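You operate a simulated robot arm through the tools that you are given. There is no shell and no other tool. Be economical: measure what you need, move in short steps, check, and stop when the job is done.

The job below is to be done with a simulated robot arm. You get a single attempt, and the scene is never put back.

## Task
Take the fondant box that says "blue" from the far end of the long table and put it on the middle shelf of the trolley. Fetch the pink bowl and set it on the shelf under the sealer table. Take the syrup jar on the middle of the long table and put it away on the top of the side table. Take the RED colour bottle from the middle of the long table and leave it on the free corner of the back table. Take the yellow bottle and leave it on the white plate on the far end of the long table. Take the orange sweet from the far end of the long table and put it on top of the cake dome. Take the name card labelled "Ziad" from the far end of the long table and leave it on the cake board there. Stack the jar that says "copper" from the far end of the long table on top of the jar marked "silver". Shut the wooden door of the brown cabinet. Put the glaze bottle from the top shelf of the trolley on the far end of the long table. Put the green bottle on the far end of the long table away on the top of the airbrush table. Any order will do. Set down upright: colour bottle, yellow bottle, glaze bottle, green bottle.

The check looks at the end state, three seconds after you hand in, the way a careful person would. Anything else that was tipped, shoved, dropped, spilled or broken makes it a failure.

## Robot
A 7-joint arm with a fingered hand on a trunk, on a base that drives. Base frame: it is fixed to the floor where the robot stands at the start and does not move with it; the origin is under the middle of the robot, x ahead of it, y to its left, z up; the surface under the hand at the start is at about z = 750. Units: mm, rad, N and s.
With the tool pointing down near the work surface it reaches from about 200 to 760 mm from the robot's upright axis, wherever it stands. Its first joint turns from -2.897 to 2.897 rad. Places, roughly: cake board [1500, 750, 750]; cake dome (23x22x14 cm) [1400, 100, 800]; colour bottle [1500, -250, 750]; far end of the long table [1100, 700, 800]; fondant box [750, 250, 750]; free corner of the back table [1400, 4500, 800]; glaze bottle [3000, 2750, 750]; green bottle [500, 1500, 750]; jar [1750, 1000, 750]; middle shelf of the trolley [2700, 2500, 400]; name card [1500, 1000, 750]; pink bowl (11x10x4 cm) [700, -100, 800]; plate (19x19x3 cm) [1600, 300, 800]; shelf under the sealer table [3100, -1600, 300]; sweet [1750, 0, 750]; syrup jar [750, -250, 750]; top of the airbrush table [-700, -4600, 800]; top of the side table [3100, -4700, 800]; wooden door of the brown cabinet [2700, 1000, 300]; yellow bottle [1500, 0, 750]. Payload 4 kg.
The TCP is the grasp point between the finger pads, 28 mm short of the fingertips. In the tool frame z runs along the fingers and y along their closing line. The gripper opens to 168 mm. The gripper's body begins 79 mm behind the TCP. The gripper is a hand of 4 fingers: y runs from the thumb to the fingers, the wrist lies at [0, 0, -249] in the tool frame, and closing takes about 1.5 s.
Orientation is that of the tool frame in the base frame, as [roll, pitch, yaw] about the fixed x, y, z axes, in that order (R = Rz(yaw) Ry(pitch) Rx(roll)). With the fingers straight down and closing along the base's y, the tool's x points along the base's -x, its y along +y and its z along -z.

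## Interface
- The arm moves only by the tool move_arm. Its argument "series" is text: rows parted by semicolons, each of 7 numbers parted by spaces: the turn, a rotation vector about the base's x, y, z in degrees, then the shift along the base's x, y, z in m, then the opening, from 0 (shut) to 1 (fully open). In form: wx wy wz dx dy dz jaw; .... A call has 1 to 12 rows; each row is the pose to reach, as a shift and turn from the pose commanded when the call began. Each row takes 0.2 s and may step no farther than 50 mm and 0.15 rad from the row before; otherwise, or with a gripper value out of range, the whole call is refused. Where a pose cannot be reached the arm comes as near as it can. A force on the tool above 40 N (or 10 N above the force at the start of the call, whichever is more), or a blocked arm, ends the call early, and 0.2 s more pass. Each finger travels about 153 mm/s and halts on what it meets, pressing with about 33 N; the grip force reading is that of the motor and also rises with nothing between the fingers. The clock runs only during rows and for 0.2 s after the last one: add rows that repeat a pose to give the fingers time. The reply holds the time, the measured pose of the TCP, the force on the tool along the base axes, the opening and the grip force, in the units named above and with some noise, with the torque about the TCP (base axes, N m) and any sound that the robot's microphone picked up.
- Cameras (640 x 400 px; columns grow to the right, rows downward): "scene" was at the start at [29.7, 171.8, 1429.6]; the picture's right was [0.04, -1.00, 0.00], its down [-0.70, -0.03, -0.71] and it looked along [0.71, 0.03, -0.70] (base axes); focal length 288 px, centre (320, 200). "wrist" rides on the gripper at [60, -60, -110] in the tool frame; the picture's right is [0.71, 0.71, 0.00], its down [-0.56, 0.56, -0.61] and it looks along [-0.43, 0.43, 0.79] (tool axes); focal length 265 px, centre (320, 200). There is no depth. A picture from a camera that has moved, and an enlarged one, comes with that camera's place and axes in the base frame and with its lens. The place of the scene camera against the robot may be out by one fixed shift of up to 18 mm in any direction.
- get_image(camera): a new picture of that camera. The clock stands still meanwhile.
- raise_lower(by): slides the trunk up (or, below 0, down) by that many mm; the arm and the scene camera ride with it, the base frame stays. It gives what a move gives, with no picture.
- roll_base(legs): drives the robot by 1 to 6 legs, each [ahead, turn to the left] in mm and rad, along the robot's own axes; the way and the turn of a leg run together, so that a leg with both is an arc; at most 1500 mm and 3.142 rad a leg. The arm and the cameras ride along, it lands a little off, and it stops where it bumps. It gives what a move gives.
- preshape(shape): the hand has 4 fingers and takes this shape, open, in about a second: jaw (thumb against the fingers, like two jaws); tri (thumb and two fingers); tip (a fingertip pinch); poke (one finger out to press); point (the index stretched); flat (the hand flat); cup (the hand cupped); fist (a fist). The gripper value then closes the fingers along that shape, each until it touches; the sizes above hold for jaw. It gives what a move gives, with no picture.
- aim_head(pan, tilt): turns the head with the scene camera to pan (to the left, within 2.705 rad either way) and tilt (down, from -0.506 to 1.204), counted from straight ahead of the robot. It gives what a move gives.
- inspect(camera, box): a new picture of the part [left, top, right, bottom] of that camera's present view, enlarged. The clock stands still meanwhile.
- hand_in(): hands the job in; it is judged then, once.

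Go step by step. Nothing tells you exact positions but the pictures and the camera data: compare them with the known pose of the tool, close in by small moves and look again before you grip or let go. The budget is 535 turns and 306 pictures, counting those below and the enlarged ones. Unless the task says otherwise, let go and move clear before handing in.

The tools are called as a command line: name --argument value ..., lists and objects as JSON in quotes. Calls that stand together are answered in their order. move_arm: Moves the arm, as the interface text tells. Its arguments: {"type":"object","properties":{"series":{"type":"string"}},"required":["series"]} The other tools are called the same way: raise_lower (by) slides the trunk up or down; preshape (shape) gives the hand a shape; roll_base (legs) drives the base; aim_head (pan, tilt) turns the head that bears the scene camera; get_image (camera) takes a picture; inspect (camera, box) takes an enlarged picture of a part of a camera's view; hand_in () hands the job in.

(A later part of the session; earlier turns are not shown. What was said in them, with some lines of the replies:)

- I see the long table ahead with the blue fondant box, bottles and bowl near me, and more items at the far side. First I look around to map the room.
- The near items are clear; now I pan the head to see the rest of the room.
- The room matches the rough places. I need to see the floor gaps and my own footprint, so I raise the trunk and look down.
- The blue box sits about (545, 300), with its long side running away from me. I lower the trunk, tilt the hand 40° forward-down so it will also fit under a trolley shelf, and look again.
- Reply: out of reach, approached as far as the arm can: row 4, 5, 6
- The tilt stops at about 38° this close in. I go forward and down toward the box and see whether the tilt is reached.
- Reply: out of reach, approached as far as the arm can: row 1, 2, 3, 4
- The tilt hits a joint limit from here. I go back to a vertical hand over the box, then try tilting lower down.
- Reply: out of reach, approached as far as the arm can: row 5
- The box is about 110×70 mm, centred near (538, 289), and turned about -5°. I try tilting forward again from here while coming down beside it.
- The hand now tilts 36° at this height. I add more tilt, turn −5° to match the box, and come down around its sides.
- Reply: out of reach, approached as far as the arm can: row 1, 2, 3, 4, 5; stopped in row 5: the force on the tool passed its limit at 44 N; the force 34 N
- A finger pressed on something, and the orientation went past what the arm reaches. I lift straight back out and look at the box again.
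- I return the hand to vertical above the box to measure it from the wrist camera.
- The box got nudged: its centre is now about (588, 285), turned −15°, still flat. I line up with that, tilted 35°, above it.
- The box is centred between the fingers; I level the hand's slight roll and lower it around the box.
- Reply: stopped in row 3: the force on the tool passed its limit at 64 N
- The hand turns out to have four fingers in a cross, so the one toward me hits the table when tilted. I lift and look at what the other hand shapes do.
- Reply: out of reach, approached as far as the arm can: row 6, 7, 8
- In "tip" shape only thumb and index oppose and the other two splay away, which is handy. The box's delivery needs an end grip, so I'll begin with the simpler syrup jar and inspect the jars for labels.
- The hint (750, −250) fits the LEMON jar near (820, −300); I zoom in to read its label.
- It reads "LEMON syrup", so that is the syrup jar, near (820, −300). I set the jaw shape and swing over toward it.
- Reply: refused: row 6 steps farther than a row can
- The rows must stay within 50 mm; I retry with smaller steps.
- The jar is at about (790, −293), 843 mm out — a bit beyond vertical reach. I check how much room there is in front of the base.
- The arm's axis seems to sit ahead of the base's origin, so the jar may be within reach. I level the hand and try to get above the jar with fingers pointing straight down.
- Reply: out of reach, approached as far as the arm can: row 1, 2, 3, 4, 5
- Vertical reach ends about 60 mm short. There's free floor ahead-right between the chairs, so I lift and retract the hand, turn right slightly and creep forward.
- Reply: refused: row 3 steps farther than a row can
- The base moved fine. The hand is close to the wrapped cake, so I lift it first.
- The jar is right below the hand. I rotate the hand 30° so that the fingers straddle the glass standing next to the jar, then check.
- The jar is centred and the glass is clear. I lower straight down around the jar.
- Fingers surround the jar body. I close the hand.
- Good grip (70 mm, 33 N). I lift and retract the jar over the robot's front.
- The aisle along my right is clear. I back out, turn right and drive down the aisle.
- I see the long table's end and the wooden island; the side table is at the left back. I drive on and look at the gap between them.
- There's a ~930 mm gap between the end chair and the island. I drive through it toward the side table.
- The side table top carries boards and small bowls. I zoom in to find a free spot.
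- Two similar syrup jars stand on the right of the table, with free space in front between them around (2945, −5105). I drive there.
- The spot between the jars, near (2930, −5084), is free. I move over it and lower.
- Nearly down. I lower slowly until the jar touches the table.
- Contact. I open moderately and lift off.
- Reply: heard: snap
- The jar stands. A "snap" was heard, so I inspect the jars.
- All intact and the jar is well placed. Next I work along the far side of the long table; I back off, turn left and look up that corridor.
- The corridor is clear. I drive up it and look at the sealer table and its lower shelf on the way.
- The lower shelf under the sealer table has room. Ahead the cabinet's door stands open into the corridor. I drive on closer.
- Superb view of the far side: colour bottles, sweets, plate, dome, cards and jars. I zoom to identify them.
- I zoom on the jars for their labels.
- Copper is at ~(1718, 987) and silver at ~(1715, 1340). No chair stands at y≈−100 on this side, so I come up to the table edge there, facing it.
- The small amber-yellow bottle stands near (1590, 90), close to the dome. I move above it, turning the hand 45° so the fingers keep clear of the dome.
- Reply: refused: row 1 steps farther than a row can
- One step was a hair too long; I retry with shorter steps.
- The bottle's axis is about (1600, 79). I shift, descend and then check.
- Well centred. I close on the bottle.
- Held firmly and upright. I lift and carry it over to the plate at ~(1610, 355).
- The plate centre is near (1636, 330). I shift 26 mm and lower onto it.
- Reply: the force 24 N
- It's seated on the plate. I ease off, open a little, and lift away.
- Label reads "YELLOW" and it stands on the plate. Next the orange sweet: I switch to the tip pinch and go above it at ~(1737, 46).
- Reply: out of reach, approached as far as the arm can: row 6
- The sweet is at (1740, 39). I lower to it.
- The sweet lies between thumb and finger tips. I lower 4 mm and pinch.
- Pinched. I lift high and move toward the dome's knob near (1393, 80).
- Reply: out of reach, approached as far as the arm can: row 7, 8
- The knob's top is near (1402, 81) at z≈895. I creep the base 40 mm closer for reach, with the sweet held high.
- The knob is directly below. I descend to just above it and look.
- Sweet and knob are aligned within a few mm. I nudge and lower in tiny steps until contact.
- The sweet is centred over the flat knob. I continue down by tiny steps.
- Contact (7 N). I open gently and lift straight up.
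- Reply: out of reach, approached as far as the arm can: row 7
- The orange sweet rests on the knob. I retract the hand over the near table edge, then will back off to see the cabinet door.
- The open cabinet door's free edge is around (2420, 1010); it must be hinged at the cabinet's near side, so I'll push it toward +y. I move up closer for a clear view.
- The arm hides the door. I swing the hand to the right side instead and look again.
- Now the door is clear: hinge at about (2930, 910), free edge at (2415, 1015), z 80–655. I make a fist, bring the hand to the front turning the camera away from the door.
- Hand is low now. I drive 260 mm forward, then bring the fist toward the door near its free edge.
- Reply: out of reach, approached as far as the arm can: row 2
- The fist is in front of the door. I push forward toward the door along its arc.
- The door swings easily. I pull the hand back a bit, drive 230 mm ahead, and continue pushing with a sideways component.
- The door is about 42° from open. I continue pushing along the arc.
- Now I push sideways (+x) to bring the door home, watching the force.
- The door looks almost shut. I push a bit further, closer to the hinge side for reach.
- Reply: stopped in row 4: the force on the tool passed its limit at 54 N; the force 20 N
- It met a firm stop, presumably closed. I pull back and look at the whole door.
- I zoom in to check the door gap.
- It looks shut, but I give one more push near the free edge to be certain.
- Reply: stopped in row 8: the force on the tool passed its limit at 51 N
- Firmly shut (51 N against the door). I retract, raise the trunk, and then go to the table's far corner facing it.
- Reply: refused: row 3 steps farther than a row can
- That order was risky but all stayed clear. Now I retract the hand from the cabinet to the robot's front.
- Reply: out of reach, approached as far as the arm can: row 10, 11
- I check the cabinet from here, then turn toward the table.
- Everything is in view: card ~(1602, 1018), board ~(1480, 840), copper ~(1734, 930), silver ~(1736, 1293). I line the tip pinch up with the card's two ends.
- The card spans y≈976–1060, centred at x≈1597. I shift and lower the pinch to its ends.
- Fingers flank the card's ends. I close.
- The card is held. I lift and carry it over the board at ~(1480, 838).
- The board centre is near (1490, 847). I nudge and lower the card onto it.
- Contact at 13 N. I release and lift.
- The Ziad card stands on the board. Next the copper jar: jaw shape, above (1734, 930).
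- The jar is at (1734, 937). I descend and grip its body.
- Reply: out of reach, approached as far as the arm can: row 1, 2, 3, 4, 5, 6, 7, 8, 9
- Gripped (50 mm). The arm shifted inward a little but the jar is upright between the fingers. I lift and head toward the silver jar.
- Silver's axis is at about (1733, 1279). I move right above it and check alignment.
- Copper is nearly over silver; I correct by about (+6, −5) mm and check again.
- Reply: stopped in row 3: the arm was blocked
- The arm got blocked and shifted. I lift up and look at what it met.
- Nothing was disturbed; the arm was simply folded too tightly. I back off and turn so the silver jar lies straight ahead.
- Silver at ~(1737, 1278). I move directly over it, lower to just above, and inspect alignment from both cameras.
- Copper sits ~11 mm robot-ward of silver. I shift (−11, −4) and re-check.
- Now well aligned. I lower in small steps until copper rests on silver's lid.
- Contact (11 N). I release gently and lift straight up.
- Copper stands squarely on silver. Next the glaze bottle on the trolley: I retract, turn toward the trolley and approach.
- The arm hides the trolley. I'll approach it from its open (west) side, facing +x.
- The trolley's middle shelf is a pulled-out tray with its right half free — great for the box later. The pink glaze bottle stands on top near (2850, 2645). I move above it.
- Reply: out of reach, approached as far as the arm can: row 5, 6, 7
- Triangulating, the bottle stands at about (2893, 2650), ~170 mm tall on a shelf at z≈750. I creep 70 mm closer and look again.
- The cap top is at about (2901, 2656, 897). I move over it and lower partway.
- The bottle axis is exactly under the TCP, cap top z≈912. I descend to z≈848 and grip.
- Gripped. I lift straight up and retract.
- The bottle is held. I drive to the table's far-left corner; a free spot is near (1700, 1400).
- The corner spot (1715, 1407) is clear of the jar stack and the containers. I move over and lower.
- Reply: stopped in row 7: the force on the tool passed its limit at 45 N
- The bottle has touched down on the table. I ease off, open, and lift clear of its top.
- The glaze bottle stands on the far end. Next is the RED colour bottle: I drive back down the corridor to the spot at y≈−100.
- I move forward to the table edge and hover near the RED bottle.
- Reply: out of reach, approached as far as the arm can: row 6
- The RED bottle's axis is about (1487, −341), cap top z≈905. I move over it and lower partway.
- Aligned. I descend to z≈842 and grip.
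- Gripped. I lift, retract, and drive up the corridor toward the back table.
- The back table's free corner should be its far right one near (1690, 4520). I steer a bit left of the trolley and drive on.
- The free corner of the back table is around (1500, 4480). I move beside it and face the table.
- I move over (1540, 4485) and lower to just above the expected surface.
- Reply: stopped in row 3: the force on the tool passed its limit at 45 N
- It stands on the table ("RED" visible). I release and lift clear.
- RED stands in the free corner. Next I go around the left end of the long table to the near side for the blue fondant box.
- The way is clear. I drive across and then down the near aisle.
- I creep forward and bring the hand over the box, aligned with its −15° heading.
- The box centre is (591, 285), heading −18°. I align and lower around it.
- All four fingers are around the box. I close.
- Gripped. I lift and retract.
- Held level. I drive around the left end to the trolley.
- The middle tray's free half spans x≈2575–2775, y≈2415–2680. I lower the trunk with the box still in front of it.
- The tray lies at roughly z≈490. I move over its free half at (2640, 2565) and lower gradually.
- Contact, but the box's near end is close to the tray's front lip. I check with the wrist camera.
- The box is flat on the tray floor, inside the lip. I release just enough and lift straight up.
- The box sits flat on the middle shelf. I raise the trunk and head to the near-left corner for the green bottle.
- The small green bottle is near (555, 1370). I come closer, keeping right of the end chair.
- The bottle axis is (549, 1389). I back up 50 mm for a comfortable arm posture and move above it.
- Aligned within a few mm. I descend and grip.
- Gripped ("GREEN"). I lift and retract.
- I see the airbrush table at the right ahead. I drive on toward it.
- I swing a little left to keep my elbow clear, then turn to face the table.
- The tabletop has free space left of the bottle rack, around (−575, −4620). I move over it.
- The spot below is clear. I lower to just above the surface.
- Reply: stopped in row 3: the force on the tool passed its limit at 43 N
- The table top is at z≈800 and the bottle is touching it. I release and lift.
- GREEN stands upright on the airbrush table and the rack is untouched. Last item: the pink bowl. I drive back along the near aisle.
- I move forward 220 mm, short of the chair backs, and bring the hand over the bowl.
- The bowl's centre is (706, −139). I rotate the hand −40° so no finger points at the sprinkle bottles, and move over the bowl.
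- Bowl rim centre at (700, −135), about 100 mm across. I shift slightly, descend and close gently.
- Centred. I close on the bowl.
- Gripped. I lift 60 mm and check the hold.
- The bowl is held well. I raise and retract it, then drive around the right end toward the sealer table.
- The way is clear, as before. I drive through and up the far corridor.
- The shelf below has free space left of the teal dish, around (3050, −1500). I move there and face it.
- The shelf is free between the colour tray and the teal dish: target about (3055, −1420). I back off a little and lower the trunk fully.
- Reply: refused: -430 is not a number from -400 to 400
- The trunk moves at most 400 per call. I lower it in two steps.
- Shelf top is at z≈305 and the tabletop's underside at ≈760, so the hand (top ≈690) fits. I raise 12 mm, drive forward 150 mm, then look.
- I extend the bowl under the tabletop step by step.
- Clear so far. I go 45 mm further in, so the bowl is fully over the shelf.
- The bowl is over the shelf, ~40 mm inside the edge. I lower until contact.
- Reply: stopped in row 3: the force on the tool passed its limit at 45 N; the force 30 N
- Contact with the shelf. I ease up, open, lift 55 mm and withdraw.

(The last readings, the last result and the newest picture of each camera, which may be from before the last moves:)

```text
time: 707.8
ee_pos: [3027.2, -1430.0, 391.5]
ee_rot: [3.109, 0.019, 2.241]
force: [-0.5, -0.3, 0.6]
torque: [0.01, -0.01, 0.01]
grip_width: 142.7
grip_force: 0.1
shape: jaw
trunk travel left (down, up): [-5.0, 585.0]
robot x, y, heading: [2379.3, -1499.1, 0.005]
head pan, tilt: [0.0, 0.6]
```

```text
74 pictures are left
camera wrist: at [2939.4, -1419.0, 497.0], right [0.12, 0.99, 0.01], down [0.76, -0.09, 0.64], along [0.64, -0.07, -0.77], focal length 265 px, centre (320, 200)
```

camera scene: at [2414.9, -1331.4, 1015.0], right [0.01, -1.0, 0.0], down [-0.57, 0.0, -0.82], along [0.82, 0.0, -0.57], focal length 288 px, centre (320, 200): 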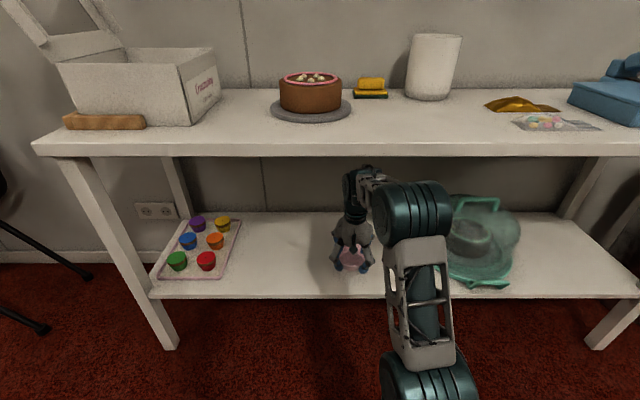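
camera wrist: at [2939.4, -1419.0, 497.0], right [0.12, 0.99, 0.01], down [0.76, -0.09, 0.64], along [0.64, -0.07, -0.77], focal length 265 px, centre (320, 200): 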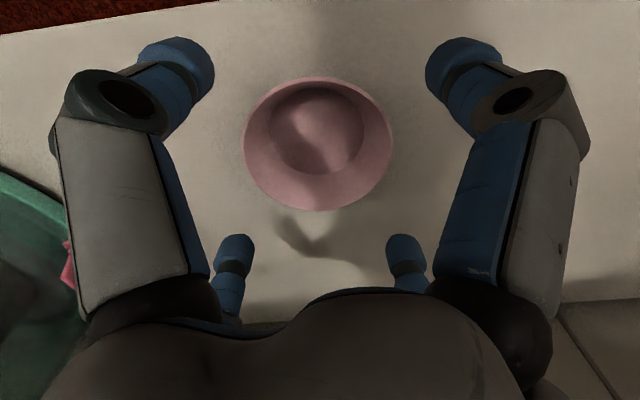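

The bowl sits on the shelf, the fingers are above its rim. I withdraw and back away.

move_arm --series "0 0 0 -0.035 -0.003 0.005 0.85; 0 0 0 -0.07 -0.006 0.005 0.85; 0 0 0 -0.105 -0.01 0.005 0.85; 0 0 0 -0.14 -0.015 0.005 0.85; 0 0 0 -0.155 -0.015 0.005 0.85"

roll_base --legs '[[-150, 0]]'

raise_lower --by 400

aim_head --pan 0.0 --tilt 0.7

get_image --camera "scene"

```text
time: 709.0
ee_pos: [2873.3, -1443.0, 394.1]
ee_rot: [3.109, 0.022, 2.24]
force: [0.7, -0.5, 0.0]
torque: [0.0, -0.01, 0.0]
grip_width: 142.8
grip_force: 0.1
shape: jaw
trunk travel left (down, up): [-5.0, 585.0]
robot x, y, heading: [2377.8, -1503.9, 0.001]
head pan, tilt: [0.0, 0.6]
```

```text
time: 710.3
ee_pos: [2723.6, -1445.2, 393.2]
ee_rot: [3.11, 0.022, 2.239]
force: [0.2, -0.1, 0.2]
torque: [0.0, 0.01, 0.02]
grip_width: 142.9
grip_force: 0.1
shape: jaw
trunk travel left (down, up): [-5.0, 585.0]
robot x, y, heading: [2227.6, -1502.0, 0.007]
head pan, tilt: [0.0, 0.6]
```

```text
time: 714.2
ee_pos: [2723.6, -1443.3, 793.6]
ee_rot: [3.11, 0.023, 2.24]
force: [-1.1, 1.1, -0.2]
torque: [0.04, 0.01, -0.04]
grip_width: 142.5
grip_force: 0.0
shape: jaw
trunk travel left (down, up): [-405.0, 185.0]
robot x, y, heading: [2228.9, -1500.2, 0.005]
head pan, tilt: [0.0, 0.6]
```

```text
time: 714.8
ee_pos: [2723.2, -1444.9, 791.7]
ee_rot: [3.11, 0.021, 2.239]
force: [0.4, -0.2, 1.0]
torque: [0.0, -0.02, 0.0]
grip_width: 142.7
grip_force: 0.1
shape: jaw
trunk travel left (down, up): [-405.0, 185.0]
robot x, y, heading: [2230.2, -1498.8, 0.006]
head pan, tilt: [0.0, 0.7]
```

```text
73 pictures are left
camera scene: at [2261.9, -1332.1, 1406.5], right [0.0, -1.0, 0.0], down [-0.64, 0.0, -0.77], along [0.77, 0.0, -0.64], focal length 288 px, centre (320, 200)
```

scene: 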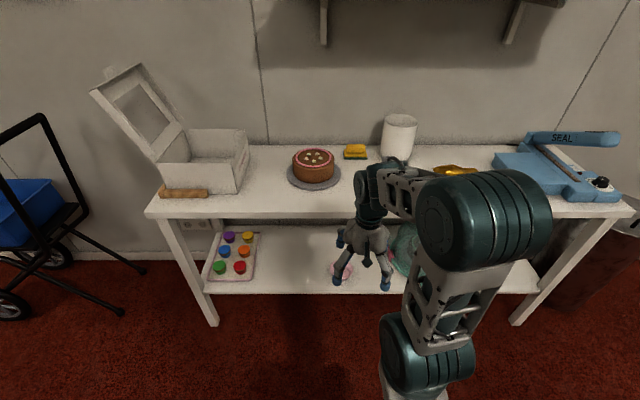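

All deliveries are done. I make a final check drive up the corridor to view the door, dome, plate, board and jars.

raise_lower --by 180

roll_base --legs '[[0, 1.5], [1100, 0]]'

aim_head --pan 0.6 --tilt 0.6

get_image --camera "scene"

aim_head --pan -0.1 --tilt 0.5

get_image --camera "scene"

```text
time: 716.8
ee_pos: [2722.5, -1444.6, 973.8]
ee_rot: [3.11, 0.02, 2.24]
force: [-0.1, 0.2, -0.9]
torque: [-0.01, -0.01, 0.02]
grip_width: 142.7
grip_force: 0.1
shape: jaw
trunk travel left (down, up): [-585.0, 5.0]
robot x, y, heading: [2228.3, -1500.4, 0.005]
head pan, tilt: [0.0, 0.7]
```

```text
time: 719.4
ee_pos: [2516.9, -1094.6, 973.5]
ee_rot: [3.11, 0.019, 3.081]
force: [0.2, 0.2, 0.2]
torque: [0.05, 0.04, -0.02]
grip_width: 142.8
grip_force: 0.1
shape: jaw
trunk travel left (down, up): [-585.0, 5.0]
robot x, y, heading: [2232.5, -1501.5, 0.836]
head pan, tilt: [0.0, 0.7]
stopped in leg 1: the robot was blocked; the commanded pose is now the measured one
```

```text
time: 720.4
ee_pos: [2515.1, -1094.0, 972.1]
ee_rot: [3.111, 0.021, 3.079]
force: [0.4, 0.7, -0.3]
torque: [0.02, 0.01, 0.0]
grip_width: 142.9
grip_force: 0.0
shape: jaw
trunk travel left (down, up): [-585.0, 5.0]
robot x, y, heading: [2229.9, -1499.6, 0.841]
head pan, tilt: [0.6, 0.6]
```

```text
72 pictures are left
camera scene: at [2087.4, -1343.7, 1595.0], right [0.99, -0.13, 0.0], down [-0.07, -0.56, -0.82], along [0.11, 0.82, -0.57], focal length 288 px, centre (320, 200)
```

scene: 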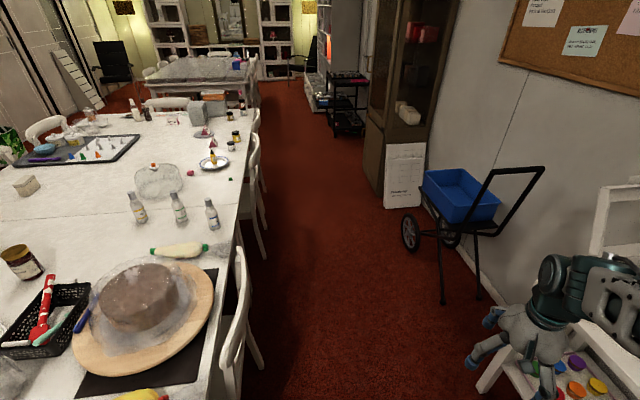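

```text
time: 721.5
ee_pos: [2516.1, -1094.7, 973.1]
ee_rot: [3.109, 0.02, 3.08]
force: [0.2, 0.8, 0.4]
torque: [-0.01, -0.01, 0.05]
grip_width: 142.6
grip_force: 0.0
shape: jaw
trunk travel left (down, up): [-585.0, 5.0]
robot x, y, heading: [2227.7, -1498.8, 0.843]
head pan, tilt: [-0.099, 0.499]
```

```text
71 pictures are left
camera scene: at [2142.9, -1369.8, 1604.1], right [0.68, -0.74, 0.0], down [-0.35, -0.32, -0.88], along [0.65, 0.59, -0.48], focal length 288 px, centre (320, 200)
```

scene: 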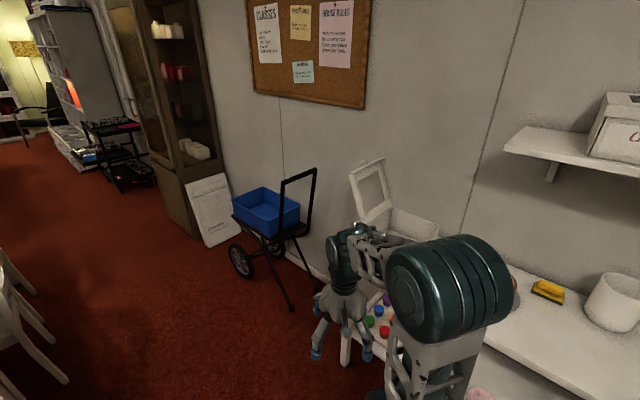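

The door is closed and the items look right, but my turn was blocked — probably my rear touching a chair. I look behind.

aim_head --pan 2.2 --tilt 0.9

get_image --camera "scene"

aim_head --pan -2.4 --tilt 0.9

get_image --camera "scene"

```text
time: 723.6
ee_pos: [2516.8, -1094.8, 973.4]
ee_rot: [3.11, 0.021, 3.081]
force: [-0.3, 0.1, 0.0]
torque: [-0.03, -0.01, -0.02]
grip_width: 142.6
grip_force: 0.1
shape: jaw
trunk travel left (down, up): [-585.0, 5.0]
robot x, y, heading: [2232.0, -1503.0, 0.846]
head pan, tilt: [2.201, 0.901]
```

```text
70 pictures are left
camera scene: at [2000.8, -1423.8, 1570.3], right [0.1, 0.99, 0.0], down [0.78, -0.08, -0.62], along [-0.62, 0.06, -0.78], focal length 288 px, centre (320, 200)
```

scene: 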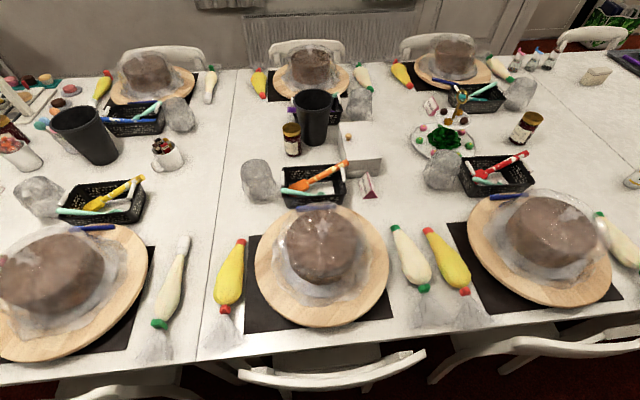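

```text
time: 727.3
ee_pos: [2517.2, -1094.0, 973.7]
ee_rot: [3.112, 0.021, 3.08]
force: [-0.4, -0.8, 0.5]
torque: [-0.01, 0.02, -0.01]
grip_width: 142.7
grip_force: 0.0
shape: jaw
trunk travel left (down, up): [-585.0, 5.0]
robot x, y, heading: [2228.7, -1502.6, 0.843]
head pan, tilt: [-2.4, 0.901]
```

```text
69 pictures are left
camera scene: at [2076.9, -1506.8, 1570.3], right [-1.0, -0.01, 0.0], down [-0.01, 0.78, -0.62], along [0.01, -0.62, -0.78], focal length 288 px, centre (320, 200)
```

scene: 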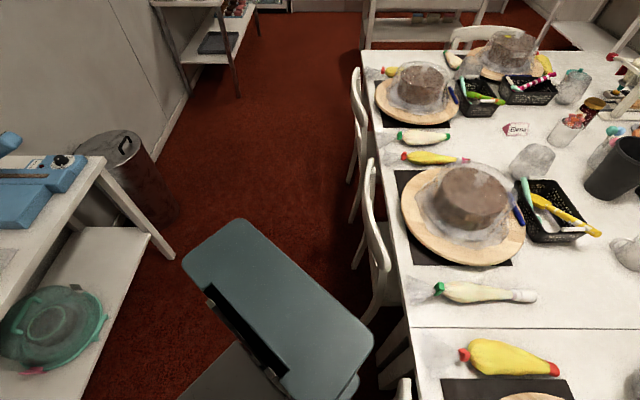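

The rear box merely came up against a chair, which stands in place. I turn back away from it and take a last look at the bowl.

roll_base --legs '[[0, -0.5]]'

aim_head --pan -0.3 --tilt 0.8

get_image --camera "scene"

aim_head --pan 2.4 --tilt 1.1

get_image --camera "scene"

```text
time: 729.1
ee_pos: [2676.6, -1281.6, 973.7]
ee_rot: [3.109, 0.02, 2.58]
force: [-0.1, -1.2, 0.7]
torque: [0.0, 0.03, 0.0]
grip_width: 142.7
grip_force: 0.0
shape: jaw
trunk travel left (down, up): [-585.0, 5.0]
robot x, y, heading: [2230.4, -1500.6, 0.338]
head pan, tilt: [-2.4, 0.901]
```

```text
time: 731.1
ee_pos: [2674.8, -1282.0, 973.5]
ee_rot: [3.11, 0.023, 2.579]
force: [0.6, 0.7, -0.8]
torque: [0.01, 0.05, -0.01]
grip_width: 142.6
grip_force: 0.1
shape: jaw
trunk travel left (down, up): [-585.0, 5.0]
robot x, y, heading: [2232.2, -1507.7, 0.338]
head pan, tilt: [-0.3, 0.799]
```

```text
68 pictures are left
camera scene: at [2207.0, -1358.4, 1578.2], right [0.04, -1.0, 0.0], down [-0.72, -0.03, -0.7], along [0.7, 0.03, -0.72], focal length 288 px, centre (320, 200)
```

scene: 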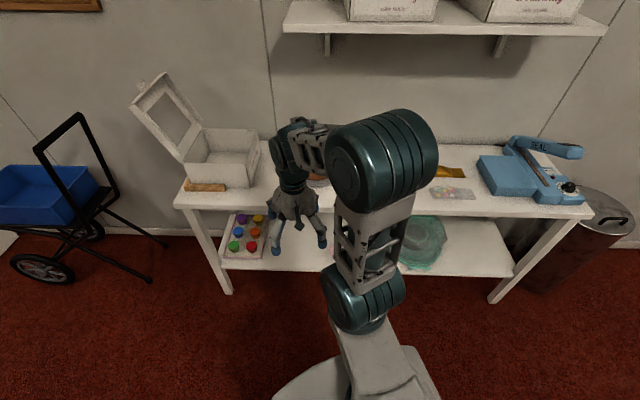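

```text
time: 733.5
ee_pos: [2676.6, -1281.8, 973.3]
ee_rot: [3.11, 0.023, 2.58]
force: [-0.3, -0.5, 0.2]
torque: [-0.03, 0.0, -0.03]
grip_width: 142.5
grip_force: 0.0
shape: jaw
trunk travel left (down, up): [-585.0, 5.0]
robot x, y, heading: [2228.6, -1500.6, 0.341]
head pan, tilt: [2.4, 1.1]
```

```text
67 pictures are left
camera scene: at [2068.3, -1337.0, 1556.4], right [0.39, 0.92, 0.0], down [0.82, -0.35, -0.45], along [-0.42, 0.18, -0.89], focal length 288 px, centre (320, 200)
```

scene: 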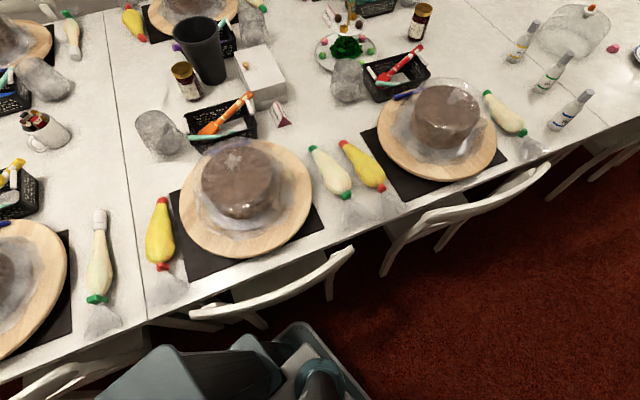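

The bowl, door, dome and all placed items are in their intended places and the hand is clear, so I hand in.

hand_in

```text
The job is handed in.
```

I did all eleven jobs and handed the work in. Every placed item looked right when I last saw it, but the check's result isn't known to me.

- **Chair bumped:** At the end, while turning near the sealer table, the robot stopped against a chair on the far side of the long table. The chair may have moved slightly. I couldn't tell, and I left it.
- **Fondant box nudged:** Early on I nudged the blue fondant box while gripping it. It stayed flat on the table, and I later picked it up cleanly.
- **Snap when setting down the syrup jar:** I heard a snap as I let go of the jar. A close look showed the jar and its neighbours whole.
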